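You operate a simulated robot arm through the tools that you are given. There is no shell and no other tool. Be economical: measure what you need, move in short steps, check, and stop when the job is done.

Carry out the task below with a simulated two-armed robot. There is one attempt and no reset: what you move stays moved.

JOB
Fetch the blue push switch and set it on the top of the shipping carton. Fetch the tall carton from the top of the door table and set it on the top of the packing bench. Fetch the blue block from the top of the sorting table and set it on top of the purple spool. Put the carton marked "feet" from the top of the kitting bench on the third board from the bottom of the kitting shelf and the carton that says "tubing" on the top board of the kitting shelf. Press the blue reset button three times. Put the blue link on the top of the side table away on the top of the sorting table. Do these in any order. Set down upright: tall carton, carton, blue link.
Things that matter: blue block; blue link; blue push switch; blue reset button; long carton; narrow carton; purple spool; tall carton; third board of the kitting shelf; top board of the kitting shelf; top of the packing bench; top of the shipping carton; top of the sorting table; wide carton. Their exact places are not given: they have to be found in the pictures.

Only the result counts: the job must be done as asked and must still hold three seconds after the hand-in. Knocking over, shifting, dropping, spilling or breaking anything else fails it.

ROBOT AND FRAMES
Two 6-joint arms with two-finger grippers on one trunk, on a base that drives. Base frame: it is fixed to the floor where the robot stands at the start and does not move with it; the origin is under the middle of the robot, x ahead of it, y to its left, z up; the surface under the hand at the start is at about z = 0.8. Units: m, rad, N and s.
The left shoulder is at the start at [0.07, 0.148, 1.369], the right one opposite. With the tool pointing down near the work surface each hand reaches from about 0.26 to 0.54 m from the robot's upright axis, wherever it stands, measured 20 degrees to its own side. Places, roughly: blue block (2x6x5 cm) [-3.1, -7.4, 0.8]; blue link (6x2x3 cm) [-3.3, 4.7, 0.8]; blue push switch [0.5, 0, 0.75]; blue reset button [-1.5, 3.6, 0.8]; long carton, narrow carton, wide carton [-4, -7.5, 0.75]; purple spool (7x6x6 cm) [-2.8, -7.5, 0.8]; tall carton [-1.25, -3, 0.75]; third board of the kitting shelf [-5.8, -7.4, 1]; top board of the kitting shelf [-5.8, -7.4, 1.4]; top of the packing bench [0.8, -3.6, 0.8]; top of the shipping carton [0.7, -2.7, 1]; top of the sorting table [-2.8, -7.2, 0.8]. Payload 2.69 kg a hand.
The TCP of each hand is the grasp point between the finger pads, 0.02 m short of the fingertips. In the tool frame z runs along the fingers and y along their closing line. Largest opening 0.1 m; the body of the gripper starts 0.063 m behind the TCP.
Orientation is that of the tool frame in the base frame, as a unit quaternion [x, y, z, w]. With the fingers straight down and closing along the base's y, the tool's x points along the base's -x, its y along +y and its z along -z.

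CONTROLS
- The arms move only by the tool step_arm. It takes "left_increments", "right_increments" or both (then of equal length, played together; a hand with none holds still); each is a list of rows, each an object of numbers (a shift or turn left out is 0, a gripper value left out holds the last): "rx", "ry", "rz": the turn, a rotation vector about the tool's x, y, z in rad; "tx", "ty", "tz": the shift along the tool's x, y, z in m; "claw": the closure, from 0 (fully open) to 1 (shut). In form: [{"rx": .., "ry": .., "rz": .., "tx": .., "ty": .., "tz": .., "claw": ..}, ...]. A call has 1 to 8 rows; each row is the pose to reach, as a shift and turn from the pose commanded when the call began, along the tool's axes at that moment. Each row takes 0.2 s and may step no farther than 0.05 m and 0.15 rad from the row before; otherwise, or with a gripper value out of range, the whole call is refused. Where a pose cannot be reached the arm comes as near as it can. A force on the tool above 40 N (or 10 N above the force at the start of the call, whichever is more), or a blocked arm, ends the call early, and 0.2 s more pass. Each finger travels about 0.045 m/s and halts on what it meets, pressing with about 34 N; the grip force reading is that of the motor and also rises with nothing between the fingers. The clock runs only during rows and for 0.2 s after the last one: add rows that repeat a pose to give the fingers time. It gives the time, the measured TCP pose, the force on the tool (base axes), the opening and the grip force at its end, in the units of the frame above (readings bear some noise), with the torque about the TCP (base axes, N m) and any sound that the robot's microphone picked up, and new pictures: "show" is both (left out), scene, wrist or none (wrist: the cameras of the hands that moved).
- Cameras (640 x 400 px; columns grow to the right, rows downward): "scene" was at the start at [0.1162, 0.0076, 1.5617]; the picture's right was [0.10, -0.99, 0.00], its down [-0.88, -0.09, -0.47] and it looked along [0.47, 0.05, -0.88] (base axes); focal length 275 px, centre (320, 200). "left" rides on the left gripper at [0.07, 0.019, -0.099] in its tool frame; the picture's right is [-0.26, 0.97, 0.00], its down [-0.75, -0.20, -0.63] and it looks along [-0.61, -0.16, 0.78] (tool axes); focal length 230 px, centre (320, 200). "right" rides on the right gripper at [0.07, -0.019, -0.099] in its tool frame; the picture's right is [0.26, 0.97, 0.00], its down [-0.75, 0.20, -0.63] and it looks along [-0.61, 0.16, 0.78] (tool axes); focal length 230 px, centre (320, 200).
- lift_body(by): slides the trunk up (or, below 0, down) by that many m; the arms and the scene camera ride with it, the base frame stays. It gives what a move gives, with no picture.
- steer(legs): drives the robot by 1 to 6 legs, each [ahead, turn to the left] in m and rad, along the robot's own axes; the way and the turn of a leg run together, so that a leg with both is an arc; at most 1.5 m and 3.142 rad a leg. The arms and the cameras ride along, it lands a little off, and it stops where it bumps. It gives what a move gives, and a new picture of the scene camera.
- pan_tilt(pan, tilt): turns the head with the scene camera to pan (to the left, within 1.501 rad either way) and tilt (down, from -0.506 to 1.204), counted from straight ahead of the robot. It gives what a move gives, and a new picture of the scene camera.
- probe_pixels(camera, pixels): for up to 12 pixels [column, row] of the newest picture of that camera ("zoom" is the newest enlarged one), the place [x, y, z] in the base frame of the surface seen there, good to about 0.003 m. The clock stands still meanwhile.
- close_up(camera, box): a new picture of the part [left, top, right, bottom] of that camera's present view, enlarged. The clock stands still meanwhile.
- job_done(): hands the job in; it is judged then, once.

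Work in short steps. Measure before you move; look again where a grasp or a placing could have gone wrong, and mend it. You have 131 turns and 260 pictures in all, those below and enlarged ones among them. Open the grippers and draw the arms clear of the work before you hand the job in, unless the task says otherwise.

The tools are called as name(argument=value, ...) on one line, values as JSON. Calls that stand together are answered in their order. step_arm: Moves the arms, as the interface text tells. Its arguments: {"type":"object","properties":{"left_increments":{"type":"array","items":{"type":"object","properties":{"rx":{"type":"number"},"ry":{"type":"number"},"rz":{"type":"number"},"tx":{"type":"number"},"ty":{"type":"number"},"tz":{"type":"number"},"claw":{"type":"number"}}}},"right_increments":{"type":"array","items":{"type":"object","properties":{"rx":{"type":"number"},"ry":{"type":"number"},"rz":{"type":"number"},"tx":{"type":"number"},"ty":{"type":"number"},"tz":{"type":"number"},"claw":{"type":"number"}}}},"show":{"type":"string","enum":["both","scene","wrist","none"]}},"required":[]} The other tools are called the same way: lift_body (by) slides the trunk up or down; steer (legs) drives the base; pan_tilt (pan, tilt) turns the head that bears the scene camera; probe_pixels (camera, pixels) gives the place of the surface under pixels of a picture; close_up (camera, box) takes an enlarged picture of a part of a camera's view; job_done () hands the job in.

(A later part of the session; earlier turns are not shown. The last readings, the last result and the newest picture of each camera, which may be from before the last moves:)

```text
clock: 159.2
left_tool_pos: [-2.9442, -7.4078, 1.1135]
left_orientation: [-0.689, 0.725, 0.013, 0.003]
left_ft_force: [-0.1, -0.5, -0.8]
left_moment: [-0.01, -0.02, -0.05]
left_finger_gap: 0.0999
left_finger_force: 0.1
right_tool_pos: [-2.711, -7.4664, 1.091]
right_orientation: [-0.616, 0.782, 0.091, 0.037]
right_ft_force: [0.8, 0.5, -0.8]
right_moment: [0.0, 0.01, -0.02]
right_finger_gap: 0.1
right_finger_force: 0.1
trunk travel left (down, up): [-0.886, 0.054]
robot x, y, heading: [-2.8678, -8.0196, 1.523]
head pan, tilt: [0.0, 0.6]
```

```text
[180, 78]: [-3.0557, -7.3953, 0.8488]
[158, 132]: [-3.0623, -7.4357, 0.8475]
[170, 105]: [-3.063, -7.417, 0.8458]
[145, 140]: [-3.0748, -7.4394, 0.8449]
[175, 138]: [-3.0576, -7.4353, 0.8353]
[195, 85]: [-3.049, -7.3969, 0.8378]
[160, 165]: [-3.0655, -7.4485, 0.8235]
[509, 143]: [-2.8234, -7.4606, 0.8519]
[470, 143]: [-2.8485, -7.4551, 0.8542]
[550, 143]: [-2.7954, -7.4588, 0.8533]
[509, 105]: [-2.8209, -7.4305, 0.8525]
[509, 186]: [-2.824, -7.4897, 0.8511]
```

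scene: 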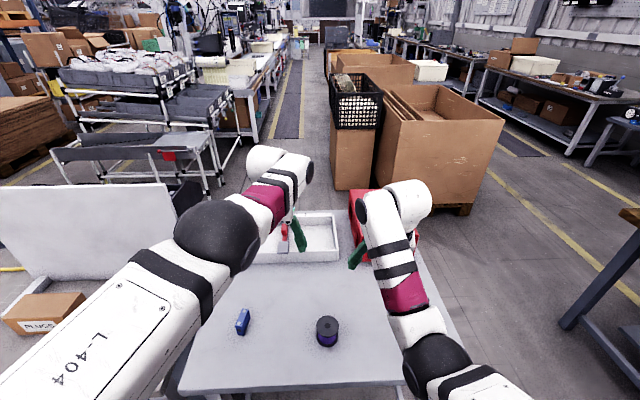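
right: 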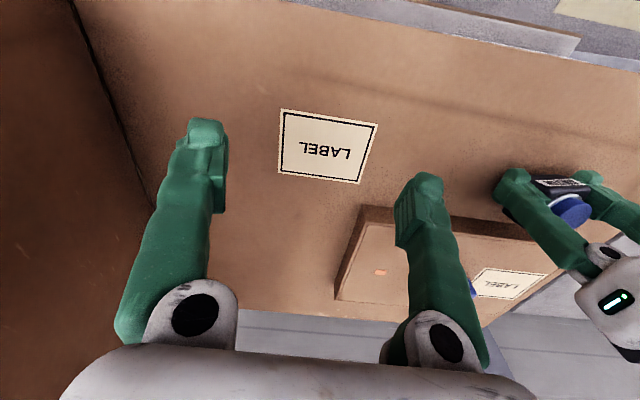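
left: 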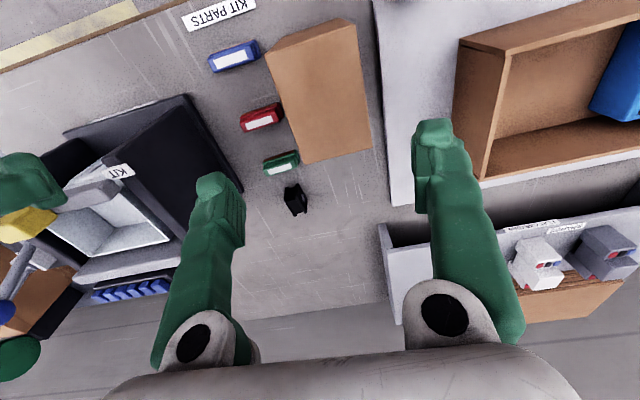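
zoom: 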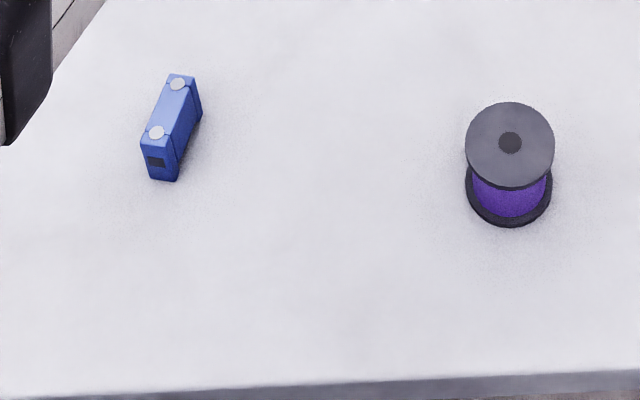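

Block centre (-3.060,-7.417), top 0.847, long axis near y; spool centre (-2.822,-7.460), top 0.853. Drive 7 cm closer, lower the trunk 0.13, and go over the block.

steer(legs=[[0.07, 0]])

lift_body(by=-0.13)

```text
clock: 160.7
left_tool_pos: [-2.8304, -7.2923, 1.3229]
left_orientation: [-0.586, 0.75, 0.145, 0.271]
left_ft_force: [-3.3, -1.8, -6.9]
left_moment: [0.55, -0.36, -0.1]
left_finger_gap: 0.1001
left_finger_force: 0.1
right_tool_pos: [-2.7186, -7.4451, 1.1153]
right_orientation: [-0.598, 0.776, 0.181, 0.086]
right_ft_force: [-0.6, -0.7, -0.5]
right_moment: [0.02, 0.0, -0.04]
right_finger_gap: 0.1
right_finger_force: 0.0
trunk travel left (down, up): [-0.886, 0.054]
robot x, y, heading: [-2.8638, -7.9523, 1.523]
head pan, tilt: [0.0, 0.6]
stopped in leg 1: the robot was blocked; the commanded pose is now the measured one
```

scene: 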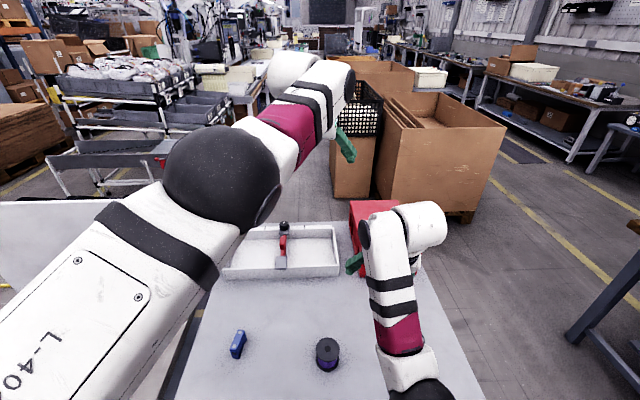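

```text
clock: 162.3
left_tool_pos: [-2.8476, -7.2769, 1.1475]
left_orientation: [-0.609, 0.75, 0.124, 0.228]
left_ft_force: [0.4, -1.0, 0.0]
left_moment: [0.01, 0.0, 0.04]
left_finger_gap: 0.0999
left_finger_force: 0.0
right_tool_pos: [-2.7157, -7.4235, 0.9707]
right_orientation: [-0.601, 0.779, 0.161, 0.076]
right_ft_force: [-0.1, -0.8, -0.6]
right_moment: [0.02, -0.02, -0.01]
right_finger_gap: 0.0999
right_finger_force: 0.0
trunk travel left (down, up): [-0.756, 0.184]
robot x, y, heading: [-2.8642, -7.9517, 1.523]
head pan, tilt: [0.0, 0.6]
```

The left arm swung up during the bump, but the table's items are unmoved. I check the panel at left and bring the left hand back, tool down, above the block.

probe_pixels(camera="scene", pixels=[[60, 205], [90, 225], [160, 290], [190, 340], [283, 232], [225, 270], [238, 345], [328, 352]])

step_arm(left_increments=[{"tx": 0.036, "ty": 0.027, "tz": 0.0095, "rx": -0.024, "ry": 0.13}, {"tx": 0.073, "ty": 0.055, "tz": 0.019, "rx": -0.048, "ry": 0.26}, {"tx": 0.109, "ty": 0.082, "tz": 0.0285, "rx": -0.072, "ry": 0.39}, {"tx": 0.145, "ty": 0.109, "tz": 0.038, "rx": -0.095, "ry": 0.516}, {"tx": 0.181, "ty": 0.137, "tz": 0.0475, "rx": -0.095, "ry": 0.516}, {"tx": 0.218, "ty": 0.164, "tz": 0.057, "rx": -0.095, "ry": 0.516}, {"tx": 0.254, "ty": 0.1915, "tz": 0.0665, "rx": -0.095, "ry": 0.516}])

```text
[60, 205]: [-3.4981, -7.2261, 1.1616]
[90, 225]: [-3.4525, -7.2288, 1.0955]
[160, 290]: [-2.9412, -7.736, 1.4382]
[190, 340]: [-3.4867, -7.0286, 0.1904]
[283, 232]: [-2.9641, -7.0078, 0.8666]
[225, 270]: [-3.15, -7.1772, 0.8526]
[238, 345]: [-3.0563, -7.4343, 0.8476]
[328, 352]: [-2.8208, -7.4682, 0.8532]
```

```text
clock: 163.9
left_tool_pos: [-3.0598, -7.331, 0.9282]
left_orientation: [-0.631, 0.775, -0.005, -0.004]
left_ft_force: [-0.4, 0.7, -0.7]
left_moment: [-0.02, -0.06, 0.0]
left_finger_gap: 0.0999
left_finger_force: 0.1
left hand out of reach, approached as far as the arm can: row 1, 2, 3, 4, 5, 6, 7
right_tool_pos: [-2.7178, -7.4193, 0.9687]
right_orientation: [-0.602, 0.779, 0.16, 0.074]
right_ft_force: [0.2, 0.3, 0.5]
right_moment: [-0.03, -0.03, 0.0]
right_finger_gap: 0.0999
right_finger_force: 0.0
trunk travel left (down, up): [-0.756, 0.184]
robot x, y, heading: [-2.8685, -7.9502, 1.527]
head pan, tilt: [0.0, 0.6]
```

scene: 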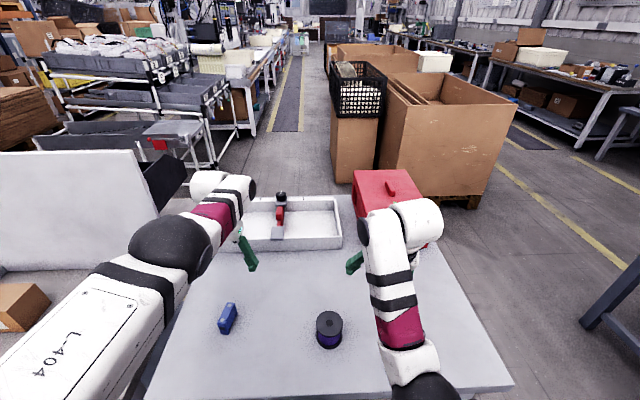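
left: 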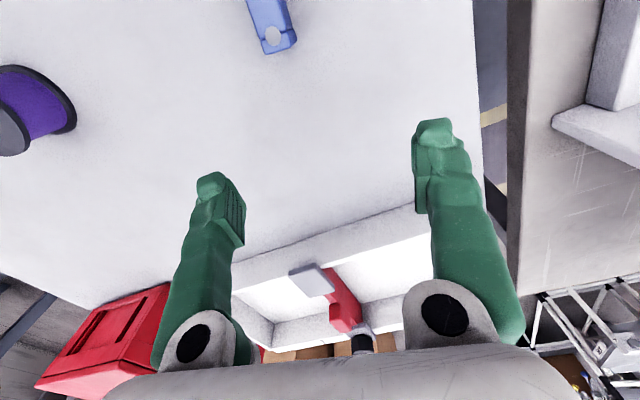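

Tool is straight again at (-3.060,-7.331,0.928). Move 8.6 cm back over the block and align the yaw.

step_arm(left_increments=[{"tx": 0.042, "ty": -0.009, "rz": -0.03, "claw": 0.4}, {"tx": 0.084, "ty": -0.0175, "rz": -0.06}, {"tx": 0.084, "ty": -0.0175, "rz": -0.06, "tz": 0.03}], show="wrist")

```text
clock: 164.7
left_tool_pos: [-3.0537, -7.3401, 0.8848]
left_orientation: [-0.654, 0.756, -0.004, -0.003]
left_ft_force: [-0.9, 0.3, 0.5]
left_moment: [0.0, 0.0, 0.02]
left_finger_gap: 0.06
left_finger_force: 0.1
left hand out of reach, approached as far as the arm can: row 1, 2, 3
right_tool_pos: [-2.7161, -7.4199, 0.9702]
right_orientation: [-0.601, 0.78, 0.16, 0.074]
right_ft_force: [0.3, 0.1, -0.1]
right_moment: [-0.03, 0.01, -0.02]
right_finger_gap: 0.1002
right_finger_force: 0.2
trunk travel left (down, up): [-0.756, 0.184]
robot x, y, heading: [-2.862, -7.9505, 1.525]
head pan, tilt: [0.0, 0.6]
```

left: 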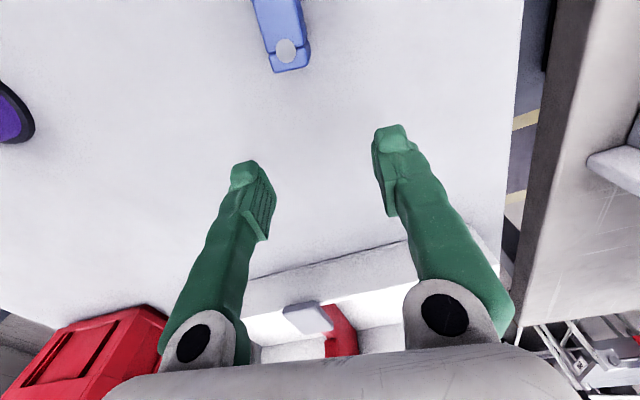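

The arm can't fold nearer at this relative height. Raise the trunk 0.12, then lower the hand relative to it.

lift_body(by=0.12)

step_arm(left_increments=[{"tz": 0.04}, {"tz": 0.08}, {"tz": 0.11}], show="both")

```text
clock: 166.2
left_tool_pos: [-3.0546, -7.3411, 1.0034]
left_orientation: [-0.655, 0.756, -0.004, -0.005]
left_ft_force: [-0.4, 0.2, -0.4]
left_moment: [-0.01, 0.05, -0.02]
left_finger_gap: 0.0598
left_finger_force: 0.0
right_tool_pos: [-2.7173, -7.4193, 1.0899]
right_orientation: [-0.601, 0.779, 0.16, 0.073]
right_ft_force: [0.0, 0.0, 0.2]
right_moment: [0.0, 0.0, -0.03]
right_finger_gap: 0.0999
right_finger_force: 0.0
trunk travel left (down, up): [-0.876, 0.064]
robot x, y, heading: [-2.8694, -7.9489, 1.528]
head pan, tilt: [0.0, 0.6]
```

```text
clock: 167.0
left_tool_pos: [-3.0609, -7.368, 0.9102]
left_orientation: [-0.655, 0.756, -0.002, -0.004]
left_ft_force: [-0.7, 0.4, 0.3]
left_moment: [0.0, -0.01, 0.0]
left_finger_gap: 0.0601
left_finger_force: 0.1
left hand out of reach, approached as far as the arm can: row 1, 2, 3
right_tool_pos: [-2.7165, -7.4204, 1.0888]
right_orientation: [-0.601, 0.78, 0.16, 0.074]
right_ft_force: [0.0, 0.3, -0.5]
right_moment: [0.0, -0.02, 0.0]
right_finger_gap: 0.0999
right_finger_force: 0.0
trunk travel left (down, up): [-0.876, 0.064]
robot x, y, heading: [-2.8668, -7.9503, 1.521]
head pan, tilt: [0.0, 0.6]
```

scene: 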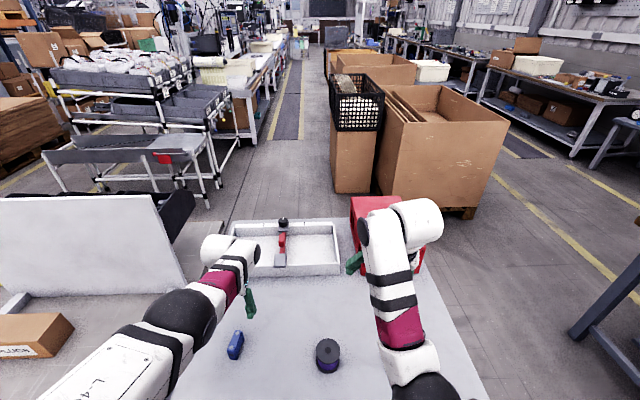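
left: 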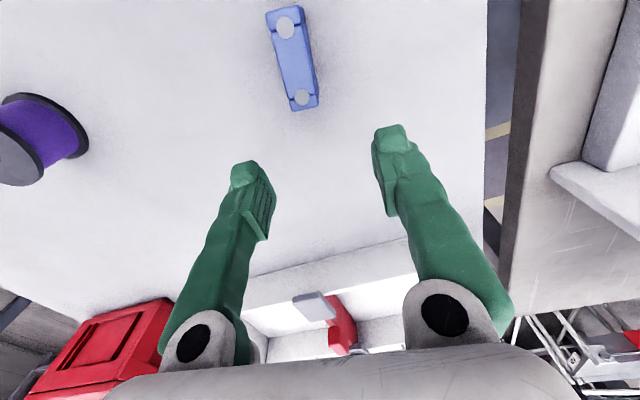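

It behaves like an outer reach limit, so the commanded pose is still too far out. Step the command back toward the robot.

step_arm(left_increments=[{"tx": 0.03, "tz": -0.01}, {"tx": 0.06, "tz": -0.02}], show="none")

```text
clock: 167.6
left_tool_pos: [-3.0747, -7.4339, 0.9281]
left_orientation: [-0.656, 0.755, -0.006, -0.005]
left_ft_force: [-0.5, -0.5, 0.9]
left_moment: [0.08, -0.02, -0.01]
left_finger_gap: 0.0599
left_finger_force: 0.0
left hand out of reach, approached as far as the arm can: row 1
right_tool_pos: [-2.7197, -7.422, 1.0904]
right_orientation: [-0.602, 0.779, 0.161, 0.075]
right_ft_force: [-0.8, -1.2, 0.4]
right_moment: [0.02, 0.02, 0.01]
right_finger_gap: 0.1001
right_finger_force: 0.1
trunk travel left (down, up): [-0.876, 0.064]
robot x, y, heading: [-2.8664, -7.9478, 1.527]
head pan, tilt: [0.0, 0.6]
```

Now in sync. Centre over the block, then lower the trunk 6 cm and the hand the rest.

step_arm(left_increments=[{"tx": -0.019, "ty": -0.012}, {"tx": -0.019, "ty": -0.012}], show="wrist")

lift_body(by=-0.06)

```text
clock: 168.2
left_tool_pos: [-3.0556, -7.413, 0.9298]
left_orientation: [-0.655, 0.756, -0.004, -0.004]
left_ft_force: [0.4, -0.3, 0.1]
left_moment: [-0.02, -0.02, 0.0]
left_finger_gap: 0.06
left_finger_force: 0.1
right_tool_pos: [-2.7184, -7.4212, 1.089]
right_orientation: [-0.601, 0.779, 0.161, 0.073]
right_ft_force: [0.3, 0.8, 0.5]
right_moment: [0.01, -0.04, -0.04]
right_finger_gap: 0.1
right_finger_force: 0.0
trunk travel left (down, up): [-0.876, 0.064]
robot x, y, heading: [-2.8603, -7.9526, 1.525]
head pan, tilt: [0.0, 0.6]
```

left: 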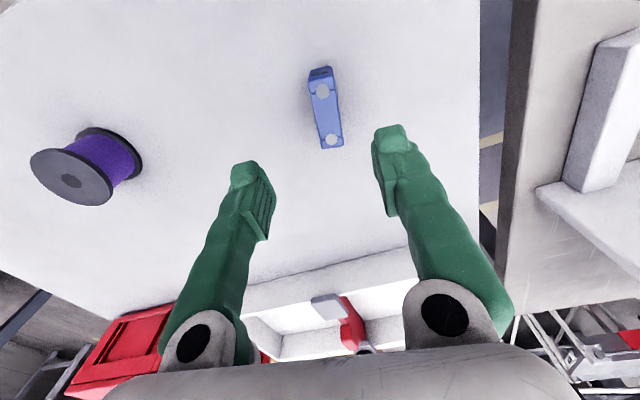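

```text
clock: 169.2
left_tool_pos: [-3.0551, -7.4117, 0.8702]
left_orientation: [-0.655, 0.756, -0.004, -0.004]
left_ft_force: [-0.3, 0.1, 0.3]
left_moment: [-0.01, 0.02, 0.01]
left_finger_gap: 0.06
left_finger_force: 0.0
right_tool_pos: [-2.7159, -7.4186, 1.0296]
right_orientation: [-0.601, 0.779, 0.161, 0.074]
right_ft_force: [0.0, -0.1, 0.2]
right_moment: [0.01, -0.03, -0.06]
right_finger_gap: 0.1
right_finger_force: 0.0
trunk travel left (down, up): [-0.816, 0.124]
robot x, y, heading: [-2.8688, -7.9517, 1.525]
head pan, tilt: [0.0, 0.6]
```

Descend 4 cm with a small correction and grip.

step_arm(left_increments=[{"tx": 0.005, "ty": 0.004}, {"tx": 0.005, "ty": 0.004, "tz": 0.02}, {"tx": 0.005, "ty": 0.004, "tz": 0.042}, {"tx": 0.005, "ty": 0.004, "tz": 0.042, "claw": 1}, {"tx": 0.005, "ty": 0.004, "tz": 0.042, "claw": 1}, {"tx": 0.005, "ty": 0.004, "tz": 0.042, "claw": 1}], show="wrist")

```text
clock: 170.6
left_tool_pos: [-3.0607, -7.416, 0.8268]
left_orientation: [-0.654, 0.756, -0.002, -0.004]
left_ft_force: [-0.8, 0.1, 0.5]
left_moment: [0.0, 0.0, -0.02]
left_finger_gap: 0.0186
left_finger_force: 22.9
right_tool_pos: [-2.7177, -7.4201, 1.0286]
right_orientation: [-0.601, 0.78, 0.161, 0.074]
right_ft_force: [-0.2, -0.3, -0.1]
right_moment: [0.0, 0.02, 0.0]
right_finger_gap: 0.1
right_finger_force: 0.0
trunk travel left (down, up): [-0.816, 0.124]
robot x, y, heading: [-2.8677, -7.9519, 1.529]
head pan, tilt: [0.0, 0.6]
```

left: 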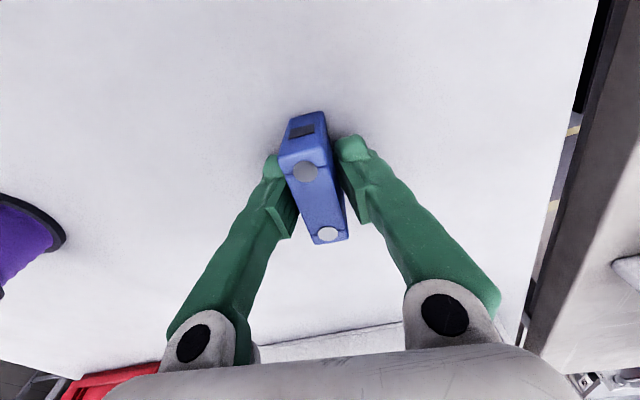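

Gripped. Lift it, then rotate the robot right by 0.39 rad to carry it towards the spool.

step_arm(left_increments=[{"tz": -0.03, "claw": 1}, {"tz": -0.06, "claw": 1}, {"tz": -0.09, "claw": 1}], show="none")

steer(legs=[[0, -0.39]])

```text
clock: 171.4
left_tool_pos: [-3.0582, -7.4163, 0.9182]
left_orientation: [-0.654, 0.756, -0.003, -0.003]
left_ft_force: [0.8, -0.3, -0.6]
left_moment: [0.02, 0.0, 0.03]
left_finger_gap: 0.0181
left_finger_force: 33.7
right_tool_pos: [-2.7173, -7.4199, 1.0293]
right_orientation: [-0.602, 0.779, 0.161, 0.073]
right_ft_force: [1.0, -0.7, 0.4]
right_moment: [0.0, -0.03, -0.01]
right_finger_gap: 0.1001
right_finger_force: 0.0
trunk travel left (down, up): [-0.816, 0.124]
robot x, y, heading: [-2.8683, -7.9525, 1.526]
head pan, tilt: [0.0, 0.6]
```

```text
clock: 173.0
left_tool_pos: [-2.8443, -7.382, 0.9178]
left_orientation: [-0.498, 0.867, -0.003, -0.004]
left_ft_force: [-0.5, 0.8, -0.1]
left_moment: [-0.02, -0.1, 0.01]
left_finger_gap: 0.0184
left_finger_force: 33.7
right_tool_pos: [-2.5281, -7.5144, 1.0302]
right_orientation: [-0.439, 0.88, 0.143, 0.108]
right_ft_force: [3.2, 1.0, 4.1]
right_moment: [-0.19, 0.25, 0.07]
right_finger_gap: 0.1
right_finger_force: 0.1
trunk travel left (down, up): [-0.816, 0.124]
robot x, y, heading: [-2.8697, -7.9476, 1.139]
head pan, tilt: [0.0, 0.6]
```

scene: 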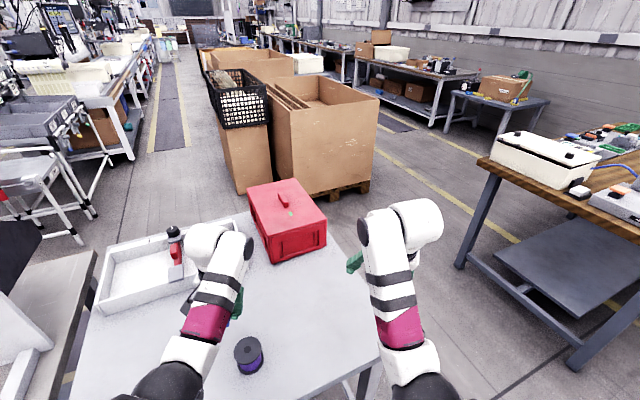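

Left hand at (-2.844,-7.382). Raise trunk 6 cm (for fold room), then move over the spool centre with bottom ~3 cm above it.

lift_body(by=0.06)

step_arm(left_increments=[{"tx": 0.0, "ty": -0.02, "tz": 0.03}, {"tx": 0.02, "ty": -0.04, "tz": 0.06}, {"tx": 0.04, "ty": -0.0585, "tz": 0.068}, {"tx": 0.056, "ty": -0.0585, "tz": 0.068}, {"tx": 0.056, "ty": -0.0585, "tz": 0.068}], show="both")

```text
clock: 174.0
left_tool_pos: [-2.8433, -7.3818, 0.9788]
left_orientation: [-0.498, 0.867, -0.003, -0.005]
left_ft_force: [-0.5, -0.2, -0.6]
left_moment: [-0.02, 0.0, -0.02]
left_finger_gap: 0.0184
left_finger_force: 34.4
right_tool_pos: [-2.528, -7.5139, 1.0894]
right_orientation: [-0.439, 0.88, 0.144, 0.109]
right_ft_force: [1.0, -0.5, 0.9]
right_moment: [0.05, 0.03, 0.0]
right_finger_gap: 0.0998
right_finger_force: 0.0
trunk travel left (down, up): [-0.876, 0.064]
robot x, y, heading: [-2.867, -7.9512, 1.138]
head pan, tilt: [0.0, 0.6]
```

```text
clock: 175.2
left_tool_pos: [-2.8207, -7.4615, 0.9104]
left_orientation: [-0.498, 0.867, -0.003, -0.005]
left_ft_force: [-0.8, -0.2, -0.5]
left_moment: [0.01, -0.02, 0.01]
left_finger_gap: 0.0183
left_finger_force: 34.2
right_tool_pos: [-2.5261, -7.5117, 1.0895]
right_orientation: [-0.439, 0.88, 0.144, 0.107]
right_ft_force: [0.3, -0.2, -0.6]
right_moment: [0.01, -0.01, 0.0]
right_finger_gap: 0.0999
right_finger_force: 0.2
trunk travel left (down, up): [-0.876, 0.064]
robot x, y, heading: [-2.8669, -7.9499, 1.143]
head pan, tilt: [0.0, 0.6]
```

scene: 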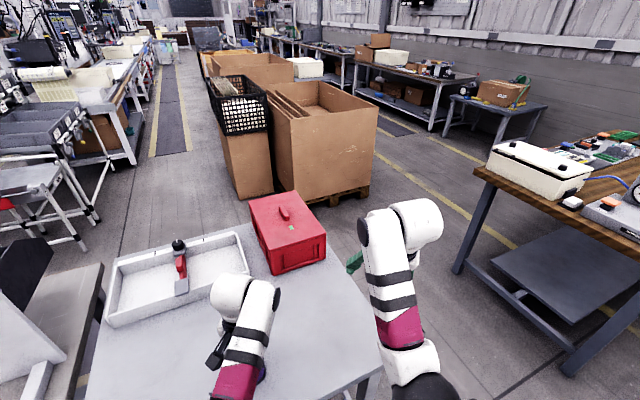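
left: 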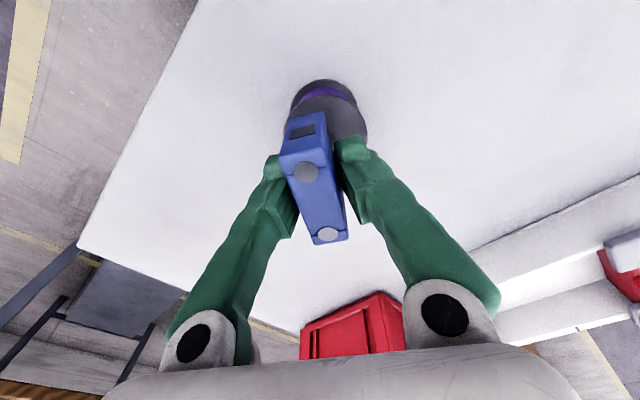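

Centred over the spool. Lower 2.8 cm and check contact.

step_arm(left_increments=[{"tz": 0.015}, {"tz": 0.024}, {"tz": 0.029}], show="wrist")

```text
clock: 176.0
left_tool_pos: [-2.8223, -7.4619, 0.8814]
left_orientation: [-0.497, 0.868, -0.003, -0.005]
left_ft_force: [0.4, 0.0, -0.9]
left_moment: [-0.02, -0.01, 0.03]
left_finger_gap: 0.0185
left_finger_force: 34.2
right_tool_pos: [-2.526, -7.5138, 1.0893]
right_orientation: [-0.439, 0.88, 0.144, 0.108]
right_ft_force: [-0.2, -0.2, 0.7]
right_moment: [0.0, 0.01, -0.04]
right_finger_gap: 0.1001
right_finger_force: 0.0
trunk travel left (down, up): [-0.876, 0.064]
robot x, y, heading: [-2.8666, -7.95, 1.147]
head pan, tilt: [0.0, 0.6]
```

left: 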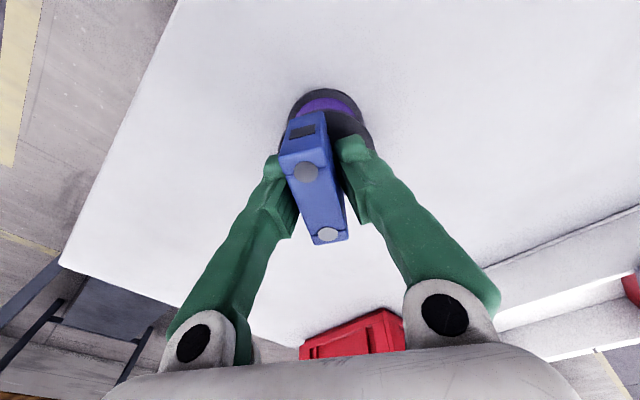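

No contact yet; lower 2 mm at a time.

step_arm(left_increments=[{"tz": 0.002}, {"tz": 0.003}], show="none")

```text
clock: 176.6
left_tool_pos: [-2.822, -7.4618, 0.8788]
left_orientation: [-0.497, 0.868, -0.001, -0.004]
left_ft_force: [-0.7, 0.6, 7.8]
left_moment: [-0.1, 0.02, -0.03]
left_finger_gap: 0.0185
left_finger_force: 34.2
right_tool_pos: [-2.5273, -7.5143, 1.0895]
right_orientation: [-0.438, 0.881, 0.144, 0.109]
right_ft_force: [-0.6, -0.4, 0.5]
right_moment: [-0.01, 0.03, -0.01]
right_finger_gap: 0.1
right_finger_force: 0.1
trunk travel left (down, up): [-0.876, 0.064]
robot x, y, heading: [-2.8678, -7.9513, 1.137]
head pan, tilt: [0.0, 0.6]
```

Contact (7.8 N). Open and rise straight up.

step_arm(left_increments=[{"claw": 0.6}, {"claw": 0.45}, {"claw": 0.45}, {"tz": -0.03}, {"tz": -0.06}], show="wrist")

```text
clock: 177.8
left_tool_pos: [-2.8209, -7.4621, 0.9385]
left_orientation: [-0.498, 0.867, -0.003, -0.004]
left_ft_force: [0.3, 0.3, 0.3]
left_moment: [0.03, -0.01, -0.01]
left_finger_gap: 0.0552
left_finger_force: 0.1
right_tool_pos: [-2.5269, -7.5148, 1.091]
right_orientation: [-0.439, 0.881, 0.144, 0.107]
right_ft_force: [0.0, 0.2, -0.4]
right_moment: [0.01, 0.02, 0.02]
right_finger_gap: 0.0998
right_finger_force: 0.1
trunk travel left (down, up): [-0.876, 0.064]
robot x, y, heading: [-2.8673, -7.9474, 1.138]
head pan, tilt: [0.0, 0.6]
```

left: 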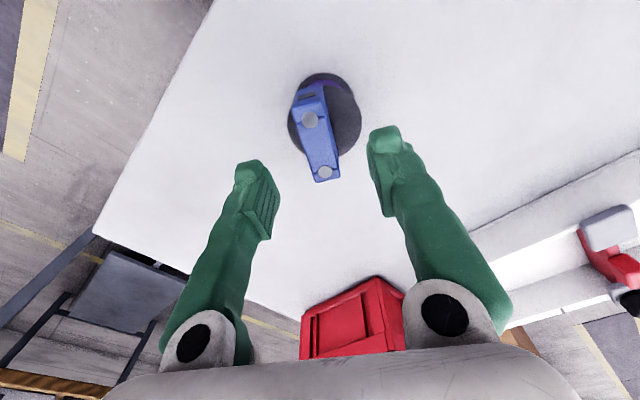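

The block stands on the spool. Raise, back off, and look left to the kitting bench.

lift_body(by=0.064)

steer(legs=[[-0.15, 0.43]])

pan_tilt(pan=0.8, tilt=0.5)

```text
clock: 178.8
left_tool_pos: [-2.822, -7.4608, 1.0019]
left_orientation: [-0.498, 0.867, -0.003, -0.006]
left_ft_force: [0.3, 0.1, -0.8]
left_moment: [0.01, -0.02, -0.02]
left_finger_gap: 0.0551
left_finger_force: 0.1
right_tool_pos: [-2.5261, -7.5139, 1.1523]
right_orientation: [-0.439, 0.88, 0.144, 0.108]
right_ft_force: [-1.1, -0.3, -0.7]
right_moment: [0.01, -0.01, 0.01]
right_finger_gap: 0.1002
right_finger_force: 0.0
trunk travel left (down, up): [-0.94, 0.0]
robot x, y, heading: [-2.8655, -7.9477, 1.138]
head pan, tilt: [0.0, 0.6]
```

```text
clock: 180.4
left_tool_pos: [-3.0549, -7.6234, 1.0013]
left_orientation: [-0.667, 0.745, -0.004, -0.005]
left_ft_force: [0.4, 0.0, -0.8]
left_moment: [-0.02, -0.01, 0.04]
left_finger_gap: 0.0549
left_finger_force: 0.1
right_tool_pos: [-2.7642, -7.5486, 1.1474]
right_orientation: [-0.611, 0.77, 0.167, 0.079]
right_ft_force: [0.2, 0.4, -2.9]
right_moment: [-0.01, 0.01, -0.01]
right_finger_gap: 0.1
right_finger_force: 0.1
trunk travel left (down, up): [-0.94, 0.0]
robot x, y, heading: [-2.9002, -8.0914, 1.555]
head pan, tilt: [0.0, 0.6]
```

scene: 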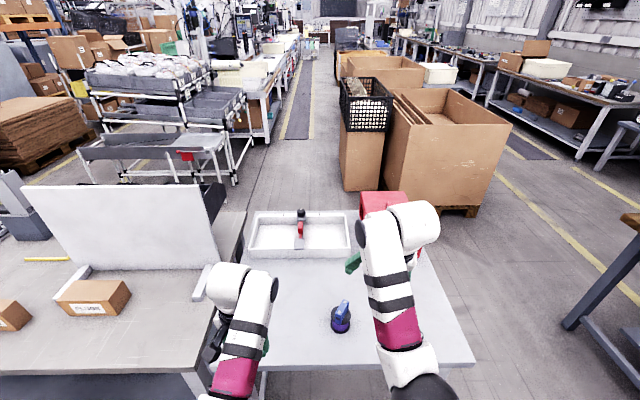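

```text
clock: 181.6
left_tool_pos: [-3.055, -7.6246, 1.0022]
left_orientation: [-0.666, 0.746, -0.003, -0.003]
left_ft_force: [0.2, -0.4, -0.3]
left_moment: [0.0, 0.0, 0.01]
left_finger_gap: 0.0548
left_finger_force: 0.1
right_tool_pos: [-2.7652, -7.551, 1.1482]
right_orientation: [-0.612, 0.769, 0.167, 0.079]
right_ft_force: [0.7, -0.2, 0.3]
right_moment: [-0.03, -0.02, -0.02]
right_finger_gap: 0.1
right_finger_force: 0.1
trunk travel left (down, up): [-0.94, 0.0]
robot x, y, heading: [-2.8973, -8.0914, 1.558]
head pan, tilt: [0.799, 0.499]
```

scene: 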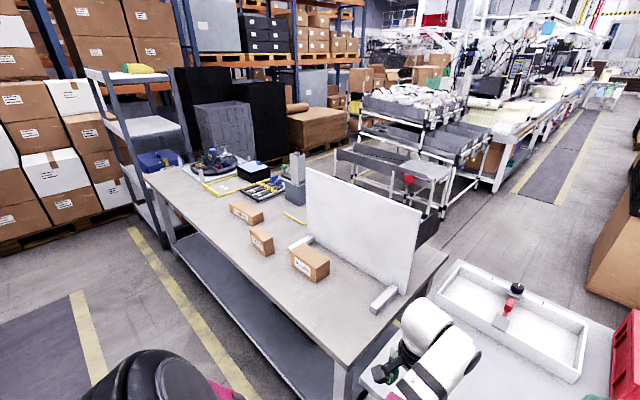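

Three small cartons at (310,262), (261,240), (245,212). Zoom to read them, and zoom the shelf.

close_up(camera="scene", box=[210, 185, 370, 285])

probe_pixels(camera="scene", pixels=[[310, 255], [261, 236], [246, 207], [270, 300], [180, 225], [240, 265], [345, 350], [145, 175], [170, 120], [160, 70], [120, 68], [165, 165]])

close_up(camera="scene", box=[60, 40, 240, 260])

```text
4.00 times, centred on (290, 235) of scene
```

zoom: 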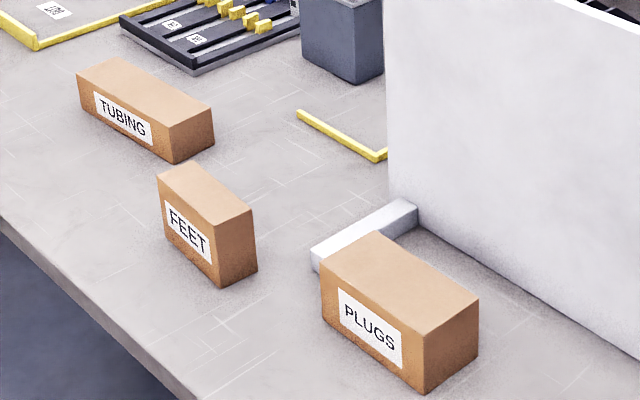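

```text
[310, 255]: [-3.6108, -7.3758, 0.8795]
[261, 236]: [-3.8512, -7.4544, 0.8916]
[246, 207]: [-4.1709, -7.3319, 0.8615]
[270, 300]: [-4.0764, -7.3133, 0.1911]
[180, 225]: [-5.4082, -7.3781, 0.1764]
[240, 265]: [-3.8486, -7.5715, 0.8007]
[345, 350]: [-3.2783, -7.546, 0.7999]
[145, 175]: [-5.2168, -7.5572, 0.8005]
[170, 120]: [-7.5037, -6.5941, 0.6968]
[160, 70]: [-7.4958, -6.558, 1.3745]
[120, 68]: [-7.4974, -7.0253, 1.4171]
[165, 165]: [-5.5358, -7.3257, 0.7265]
```

```text
1.82 times, centred on (150, 150) of scene
```

zoom: 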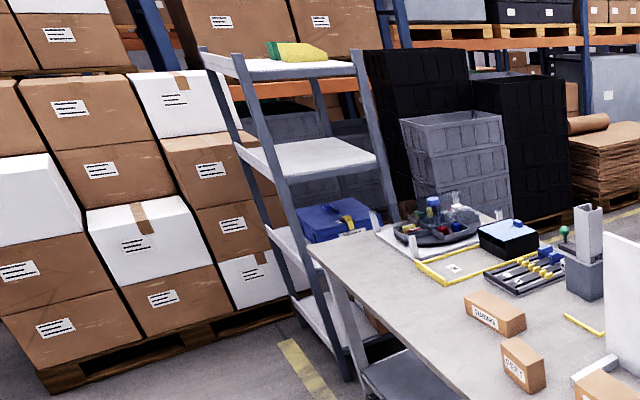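

FEET carton at (-3.85,-7.455), TUBING at (-4.17,-7.33). The shelf's empty third board and top board stand at x≈−5.5. Drive along the aisle in front of the bench.

pan_tilt(pan=0, tilt=0.5)

steer(legs=[[0, 1.585], [1.2, 0]])

```text
clock: 182.7
left_tool_pos: [-3.0563, -7.6263, 1.0036]
left_orientation: [-0.667, 0.745, -0.003, -0.004]
left_ft_force: [0.1, 0.2, -1.0]
left_moment: [-0.05, 0.02, 0.02]
left_finger_gap: 0.055
left_finger_force: 0.1
right_tool_pos: [-2.7674, -7.5509, 1.1488]
right_orientation: [-0.611, 0.77, 0.166, 0.079]
right_ft_force: [-0.5, 0.1, 0.3]
right_moment: [-0.02, 0.0, -0.02]
right_finger_gap: 0.1001
right_finger_force: 0.0
trunk travel left (down, up): [-0.94, 0.0]
robot x, y, heading: [-2.8964, -8.091, 1.56]
head pan, tilt: [0.0, 0.499]
```

scene: 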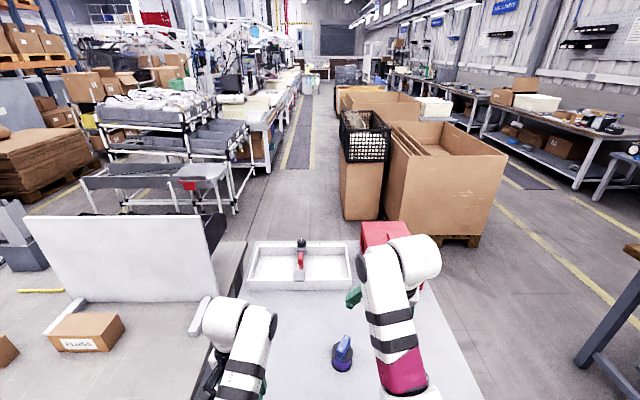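

```text
clock: 192.6
left_tool_pos: [-4.5464, -8.2493, 1.0029]
left_orientation: [0.999, -0.046, 0.004, 0.0]
left_ft_force: [-0.4, -0.1, 0.7]
left_moment: [0.0, 0.01, -0.01]
left_finger_gap: 0.055
left_finger_force: 0.0
right_tool_pos: [-4.6256, -7.9608, 1.1487]
right_orientation: [0.977, -0.102, -0.175, 0.063]
right_ft_force: [-0.6, 0.7, -0.1]
right_moment: [0.0, 0.02, -0.03]
right_finger_gap: 0.1
right_finger_force: 0.0
trunk travel left (down, up): [-0.94, 0.0]
robot x, y, heading: [-4.0855, -8.0844, -3.138]
head pan, tilt: [0.0, 0.499]
```

scene: 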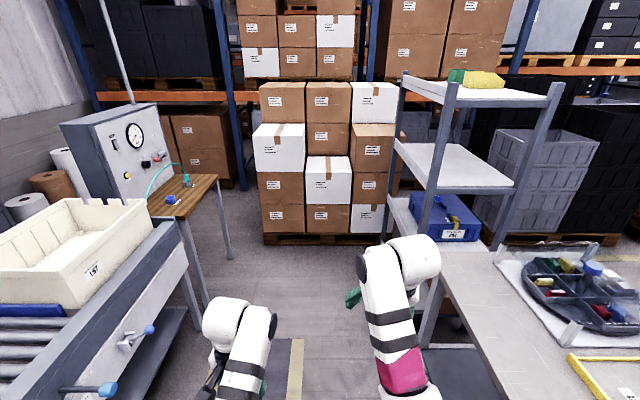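

Measure the shelf's boards and posts.

probe_pixels(camera="scene", pixels=[[450, 100], [408, 80], [550, 98], [470, 90], [440, 185], [400, 150], [510, 185], [460, 165], [405, 205], [430, 200], [465, 78], [500, 80]])

close_up(camera="scene", box=[370, 55, 590, 255])

```text
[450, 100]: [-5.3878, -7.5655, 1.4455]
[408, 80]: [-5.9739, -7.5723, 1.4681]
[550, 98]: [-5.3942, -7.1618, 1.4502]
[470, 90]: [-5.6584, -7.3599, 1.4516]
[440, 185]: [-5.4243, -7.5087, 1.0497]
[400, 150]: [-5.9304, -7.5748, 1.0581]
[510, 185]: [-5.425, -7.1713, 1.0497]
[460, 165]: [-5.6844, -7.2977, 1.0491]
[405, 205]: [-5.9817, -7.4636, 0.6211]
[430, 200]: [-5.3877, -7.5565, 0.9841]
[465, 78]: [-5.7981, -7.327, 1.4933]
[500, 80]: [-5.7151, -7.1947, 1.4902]
```

```text
2.00 times, centred on (480, 155) of scene
```

zoom: 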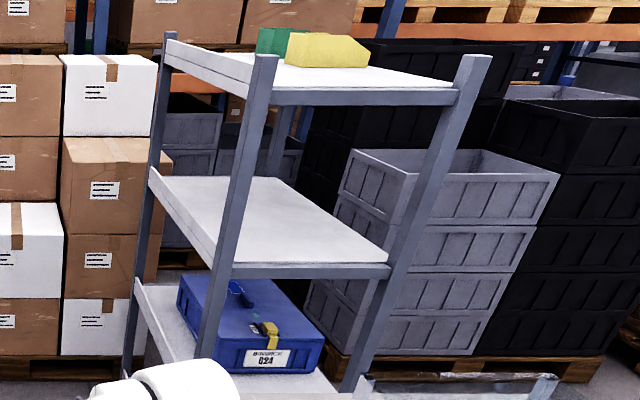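

Shelf: x −5.98…−5.39, y −7.57…−7.16, third board z 1.049, top board z 1.452, open to the aisle. Now face the bench cartons.

steer(legs=[[0, -1.571]])

pan_tilt(pan=0, tilt=0.8)

```text
clock: 196.8
left_tool_pos: [-4.2567, -7.6232, 1.0019]
left_orientation: [-0.676, 0.737, -0.003, -0.004]
left_ft_force: [0.1, -0.9, 0.7]
left_moment: [0.01, 0.01, 0.01]
left_finger_gap: 0.0549
left_finger_force: 0.1
right_tool_pos: [-3.9692, -7.5411, 1.149]
right_orientation: [-0.622, 0.761, 0.167, 0.077]
right_ft_force: [0.2, 0.1, -0.6]
right_moment: [0.01, -0.03, -0.02]
right_finger_gap: 0.0996
right_finger_force: 0.2
trunk travel left (down, up): [-0.94, 0.0]
robot x, y, heading: [-4.0826, -8.0804, 1.588]
head pan, tilt: [0.0, 0.499]
```

scene: 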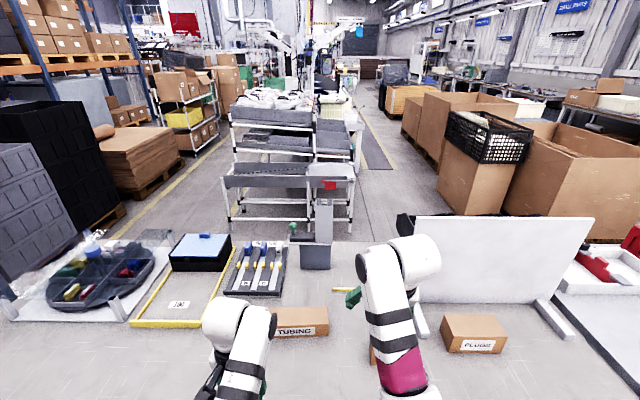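

```text
clock: 197.6
left_tool_pos: [-4.2556, -7.6243, 1.0021]
left_orientation: [-0.677, 0.736, -0.003, -0.004]
left_ft_force: [0.4, -0.5, 0.0]
left_moment: [-0.02, 0.03, 0.0]
left_finger_gap: 0.0548
left_finger_force: 0.0
right_tool_pos: [-3.9682, -7.5418, 1.1484]
right_orientation: [-0.623, 0.76, 0.168, 0.077]
right_ft_force: [-0.8, -0.3, -0.3]
right_moment: [-0.01, -0.01, 0.0]
right_finger_gap: 0.1001
right_finger_force: 0.1
trunk travel left (down, up): [-0.94, 0.0]
robot x, y, heading: [-4.0828, -8.0854, 1.585]
head pan, tilt: [0.0, 0.799]
```

scene: 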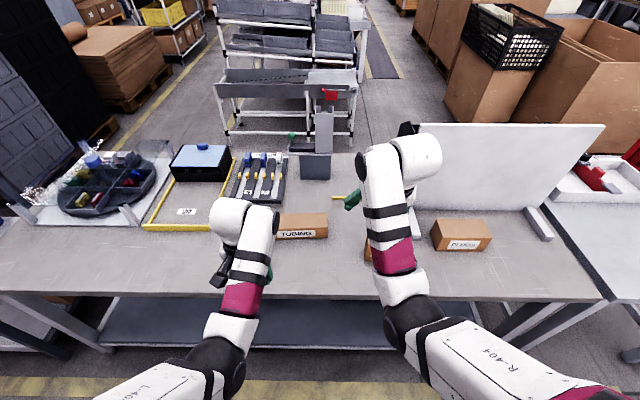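

Take wrist views to measure both cartons.

step_arm(left_increments=[{"ty": 0.03}], right_increments=[{"ty": -0.03}], show="wrist")

```text
clock: 198.0
left_tool_pos: [-4.2861, -7.6213, 1.0035]
left_orientation: [-0.677, 0.736, -0.003, -0.004]
left_ft_force: [0.0, 0.8, -0.5]
left_moment: [0.0, -0.03, 0.03]
left_finger_gap: 0.0549
left_finger_force: 0.0
right_tool_pos: [-3.9401, -7.5418, 1.1397]
right_orientation: [-0.622, 0.761, 0.169, 0.078]
right_ft_force: [-0.1, -0.7, -0.4]
right_moment: [-0.03, 0.02, -0.01]
right_finger_gap: 0.1001
right_finger_force: 0.0
right hand out of reach, approached as far as the arm can: row 1
trunk travel left (down, up): [-0.94, 0.0]
robot x, y, heading: [-4.085, -8.0829, 1.586]
head pan, tilt: [0.0, 0.799]
```

right: 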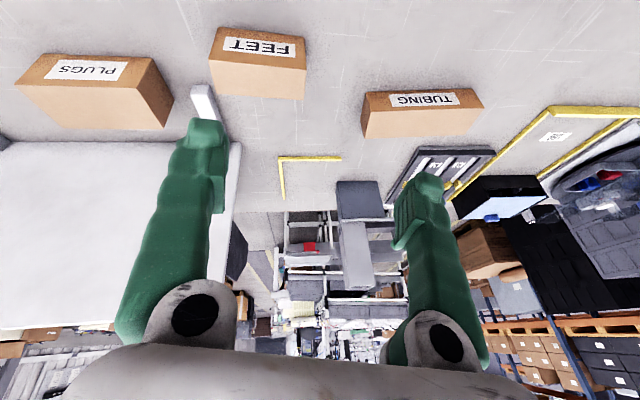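
left: 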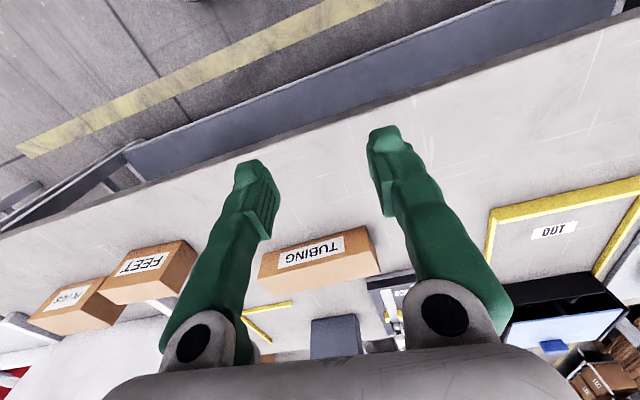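

Probe the corners in the right wrist picture.

probe_pixels(camera="right", pixels=[[213, 63], [303, 70], [300, 95], [217, 90], [222, 30], [305, 42], [368, 112], [480, 108], [470, 130], [366, 134], [368, 95], [478, 92]])

probe_pixels(camera="left", pixels=[[262, 265], [368, 228], [378, 268], [268, 288], [275, 250], [360, 222], [135, 302], [185, 255], [100, 290]])

```text
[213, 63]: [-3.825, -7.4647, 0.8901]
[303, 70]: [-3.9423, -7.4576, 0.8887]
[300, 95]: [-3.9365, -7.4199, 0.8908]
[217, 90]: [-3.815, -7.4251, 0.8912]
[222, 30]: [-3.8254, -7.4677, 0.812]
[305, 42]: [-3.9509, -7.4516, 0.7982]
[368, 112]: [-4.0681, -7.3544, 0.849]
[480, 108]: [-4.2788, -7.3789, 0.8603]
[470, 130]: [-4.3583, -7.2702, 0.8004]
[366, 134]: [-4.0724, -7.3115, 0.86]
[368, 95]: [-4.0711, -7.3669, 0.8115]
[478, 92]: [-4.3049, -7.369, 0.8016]
```

```text
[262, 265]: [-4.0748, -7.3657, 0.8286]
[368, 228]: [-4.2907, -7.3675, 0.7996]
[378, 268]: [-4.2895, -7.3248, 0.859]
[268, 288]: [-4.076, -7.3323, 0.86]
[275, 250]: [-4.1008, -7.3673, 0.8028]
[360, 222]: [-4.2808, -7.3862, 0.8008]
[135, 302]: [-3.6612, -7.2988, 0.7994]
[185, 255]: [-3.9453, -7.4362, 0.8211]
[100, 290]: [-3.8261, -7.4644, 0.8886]
```

FEET: 12×~5×9 cm, TUBING: 21×6×6 cm, both long along x, so they must be gripped across y. First test how high the left hand can go with the tool down (for the top board).

step_arm(left_increments=[{"tx": -0.045}, {"tx": -0.08, "tz": -0.03}, {"tx": -0.1, "tz": -0.07}, {"tx": -0.12, "tz": -0.11}, {"tx": -0.12, "tz": -0.16}, {"tx": -0.12, "tz": -0.21}, {"tx": -0.12, "tz": -0.26}, {"tx": -0.12, "tz": -0.3}], show="none")

step_arm(left_increments=[{"tz": -0.04}, {"tz": -0.08}, {"tz": -0.12}, {"tz": -0.16}, {"tz": -0.2}], show="scene")

```text
clock: 199.8
left_tool_pos: [-4.2755, -7.482, 1.3068]
left_orientation: [-0.677, 0.736, -0.003, -0.004]
left_ft_force: [-0.2, -0.4, 0.6]
left_moment: [-0.01, 0.01, 0.01]
left_finger_gap: 0.0549
left_finger_force: 0.1
left hand out of reach, approached as far as the arm can: row 6, 7, 8
right_tool_pos: [-3.9405, -7.5429, 1.1403]
right_orientation: [-0.623, 0.76, 0.169, 0.078]
right_ft_force: [0.5, -0.5, 0.5]
right_moment: [-0.01, -0.06, -0.01]
right_finger_gap: 0.0999
right_finger_force: 0.1
trunk travel left (down, up): [-0.94, 0.0]
robot x, y, heading: [-4.0834, -8.0811, 1.584]
head pan, tilt: [0.0, 0.799]
```

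```text
clock: 201.0
left_tool_pos: [-4.2754, -7.5139, 1.4076]
left_orientation: [-0.677, 0.736, -0.002, -0.003]
left_ft_force: [0.4, 0.0, 0.2]
left_moment: [-0.01, -0.01, 0.01]
left_finger_gap: 0.0549
left_finger_force: 0.0
left hand out of reach, approached as far as the arm can: row 1, 2, 3, 4, 5
right_tool_pos: [-3.9411, -7.5418, 1.1393]
right_orientation: [-0.622, 0.761, 0.168, 0.078]
right_ft_force: [0.5, -0.2, -0.7]
right_moment: [0.04, 0.03, 0.03]
right_finger_gap: 0.1001
right_finger_force: 0.0
trunk travel left (down, up): [-0.94, 0.0]
robot x, y, heading: [-4.0848, -8.0843, 1.588]
head pan, tilt: [0.0, 0.799]
```

scene: 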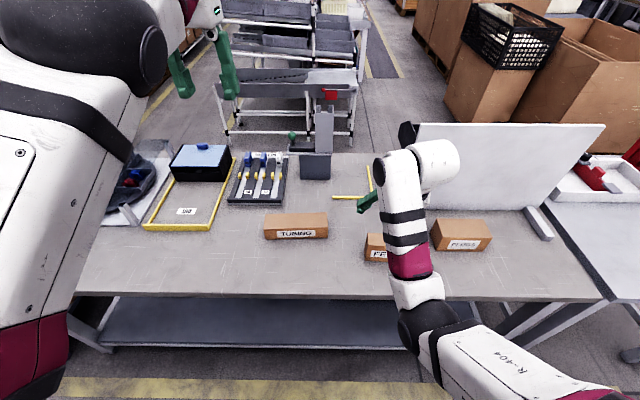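

Tool-down reaches 1.41+ (limit only by radius), so both boards are feasible with the tool down. Bring the left hand down again, yawing both tools by 90° so that they close along y.

step_arm(left_increments=[{"tz": 0.045, "rz": 0.14}, {"tz": 0.09, "rz": 0.28}, {"tz": 0.135, "rz": 0.42}, {"tz": 0.18, "rz": 0.56}, {"tz": 0.225, "rz": 0.7}, {"tz": 0.27, "rz": 0.84}, {"tz": 0.315, "rz": 0.98}, {"tz": 0.345, "rz": 1.12}], right_increments=[{"rx": 0.05, "ry": 0.11}, {"rx": 0.1, "ry": 0.22}, {"rx": 0.16, "ry": 0.33}, {"rx": 0.16, "ry": 0.33}, {"rx": 0.16, "ry": 0.33}, {"rx": 0.16, "ry": 0.33}, {"rx": 0.16, "ry": 0.33}, {"rx": 0.16, "ry": 0.33}], show="none")

step_arm(left_increments=[{"rz": 0.14}, {"rz": 0.28}, {"rz": 0.41}, {"rz": 0.41}, {"rz": 0.41}, {"rz": 0.41}, {"rz": 0.41}, {"rz": 0.41}], right_increments=[{"rz": -0.14}, {"rz": -0.28}, {"rz": -0.42}, {"rz": -0.56}, {"rz": -0.7}, {"rz": -0.84}, {"rz": -0.98}, {"rz": -1.12}], show="none")

```text
clock: 202.8
left_tool_pos: [-4.2748, -7.4911, 1.0515]
left_orientation: [-0.181, 0.983, -0.006, -0.002]
left_ft_force: [-1.2, 0.2, 0.2]
left_moment: [0.01, 0.01, 0.0]
left_finger_gap: 0.0548
left_finger_force: 0.1
left hand out of reach, approached as far as the arm can: row 1, 2, 3, 4, 5, 6, 7, 8
right_tool_pos: [-3.9456, -7.5119, 1.1237]
right_orientation: [-0.633, 0.774, 0.002, 0.0]
right_ft_force: [0.4, -0.6, 0.3]
right_moment: [-0.02, 0.0, 0.02]
right_finger_gap: 0.0999
right_finger_force: 0.0
right hand out of reach, approached as far as the arm can: row 1, 2, 3, 4, 5, 6, 7, 8
trunk travel left (down, up): [-0.94, 0.0]
robot x, y, heading: [-4.0863, -8.0835, 1.587]
head pan, tilt: [0.0, 0.799]
```

```text
clock: 204.6
left_tool_pos: [-4.2746, -7.4914, 1.0544]
left_orientation: [0.021, 1.0, -0.005, 0.0]
left_ft_force: [0.7, -0.2, -0.1]
left_moment: [-0.01, 0.02, 0.02]
left_finger_gap: 0.0549
left_finger_force: 0.1
right_tool_pos: [-3.9454, -7.5122, 1.1233]
right_orientation: [0.948, -0.318, -0.001, -0.001]
right_ft_force: [0.0, 0.7, -0.4]
right_moment: [0.0, -0.04, 0.04]
right_finger_gap: 0.0998
right_finger_force: 0.1
trunk travel left (down, up): [-0.94, 0.0]
robot x, y, heading: [-4.0874, -8.0824, 1.587]
head pan, tilt: [0.0, 0.799]
```

Both tools are straight down. Finish the right yaw, place the left at x≈−4.178, then drive 0.14 m closer.

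step_arm(left_increments=[{"tx": -0.03, "claw": 0}, {"tx": -0.06, "claw": 0}, {"tx": -0.097, "rz": -0.04, "claw": 0}, {"tx": -0.097, "rz": -0.04, "claw": 0}, {"tx": -0.097, "rz": -0.04, "claw": 0}], right_increments=[{"rz": -0.14}, {"rz": -0.28}, {"rz": -0.42}, {"rz": -0.56}, {"rz": -0.59}], show="none")

steer(legs=[[0.14, 0]])

```text
clock: 205.8
left_tool_pos: [-4.1794, -7.4989, 1.0581]
left_orientation: [0.0, 1.0, -0.005, -0.001]
left_ft_force: [-0.4, 0.0, -0.9]
left_moment: [0.04, 0.0, 0.02]
left_finger_gap: 0.1002
left_finger_force: 0.1
left hand out of reach, approached as far as the arm can: row 3, 4, 5
right_tool_pos: [-3.9457, -7.5123, 1.1236]
right_orientation: [1.0, -0.028, -0.001, -0.002]
right_ft_force: [-0.2, -0.2, 0.0]
right_moment: [-0.01, -0.02, 0.01]
right_finger_gap: 0.0999
right_finger_force: 0.2
trunk travel left (down, up): [-0.94, 0.0]
robot x, y, heading: [-4.0871, -8.0837, 1.581]
head pan, tilt: [0.0, 0.799]
```

```text
clock: 207.5
left_tool_pos: [-4.1576, -7.3531, 1.0694]
left_orientation: [0.001, 1.0, 0.023, -0.003]
left_ft_force: [0.4, -1.2, -0.4]
left_moment: [0.13, -0.04, -0.05]
left_finger_gap: 0.1001
left_finger_force: 0.1
right_tool_pos: [-3.9528, -7.413, 1.1094]
right_orientation: [0.996, -0.052, -0.027, -0.071]
right_ft_force: [-1.0, 2.1, 0.9]
right_moment: [-0.12, -0.1, 0.0]
right_finger_gap: 0.1004
right_finger_force: 0.1
trunk travel left (down, up): [-0.94, 0.0]
robot x, y, heading: [-4.0857, -7.9434, 1.581]
head pan, tilt: [0.0, 0.799]
stopped in leg 1: the robot was blocked; the commanded pose is now the measured one
```

scene: 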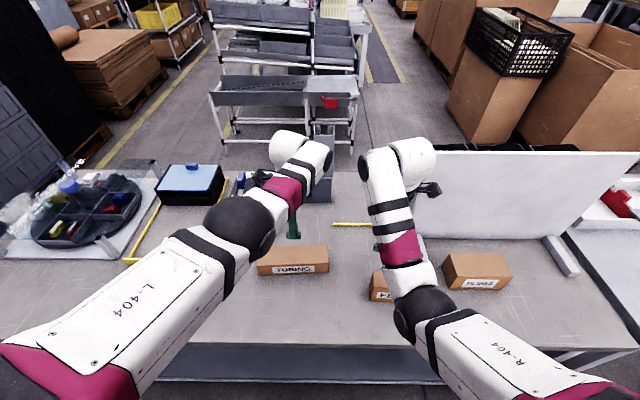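

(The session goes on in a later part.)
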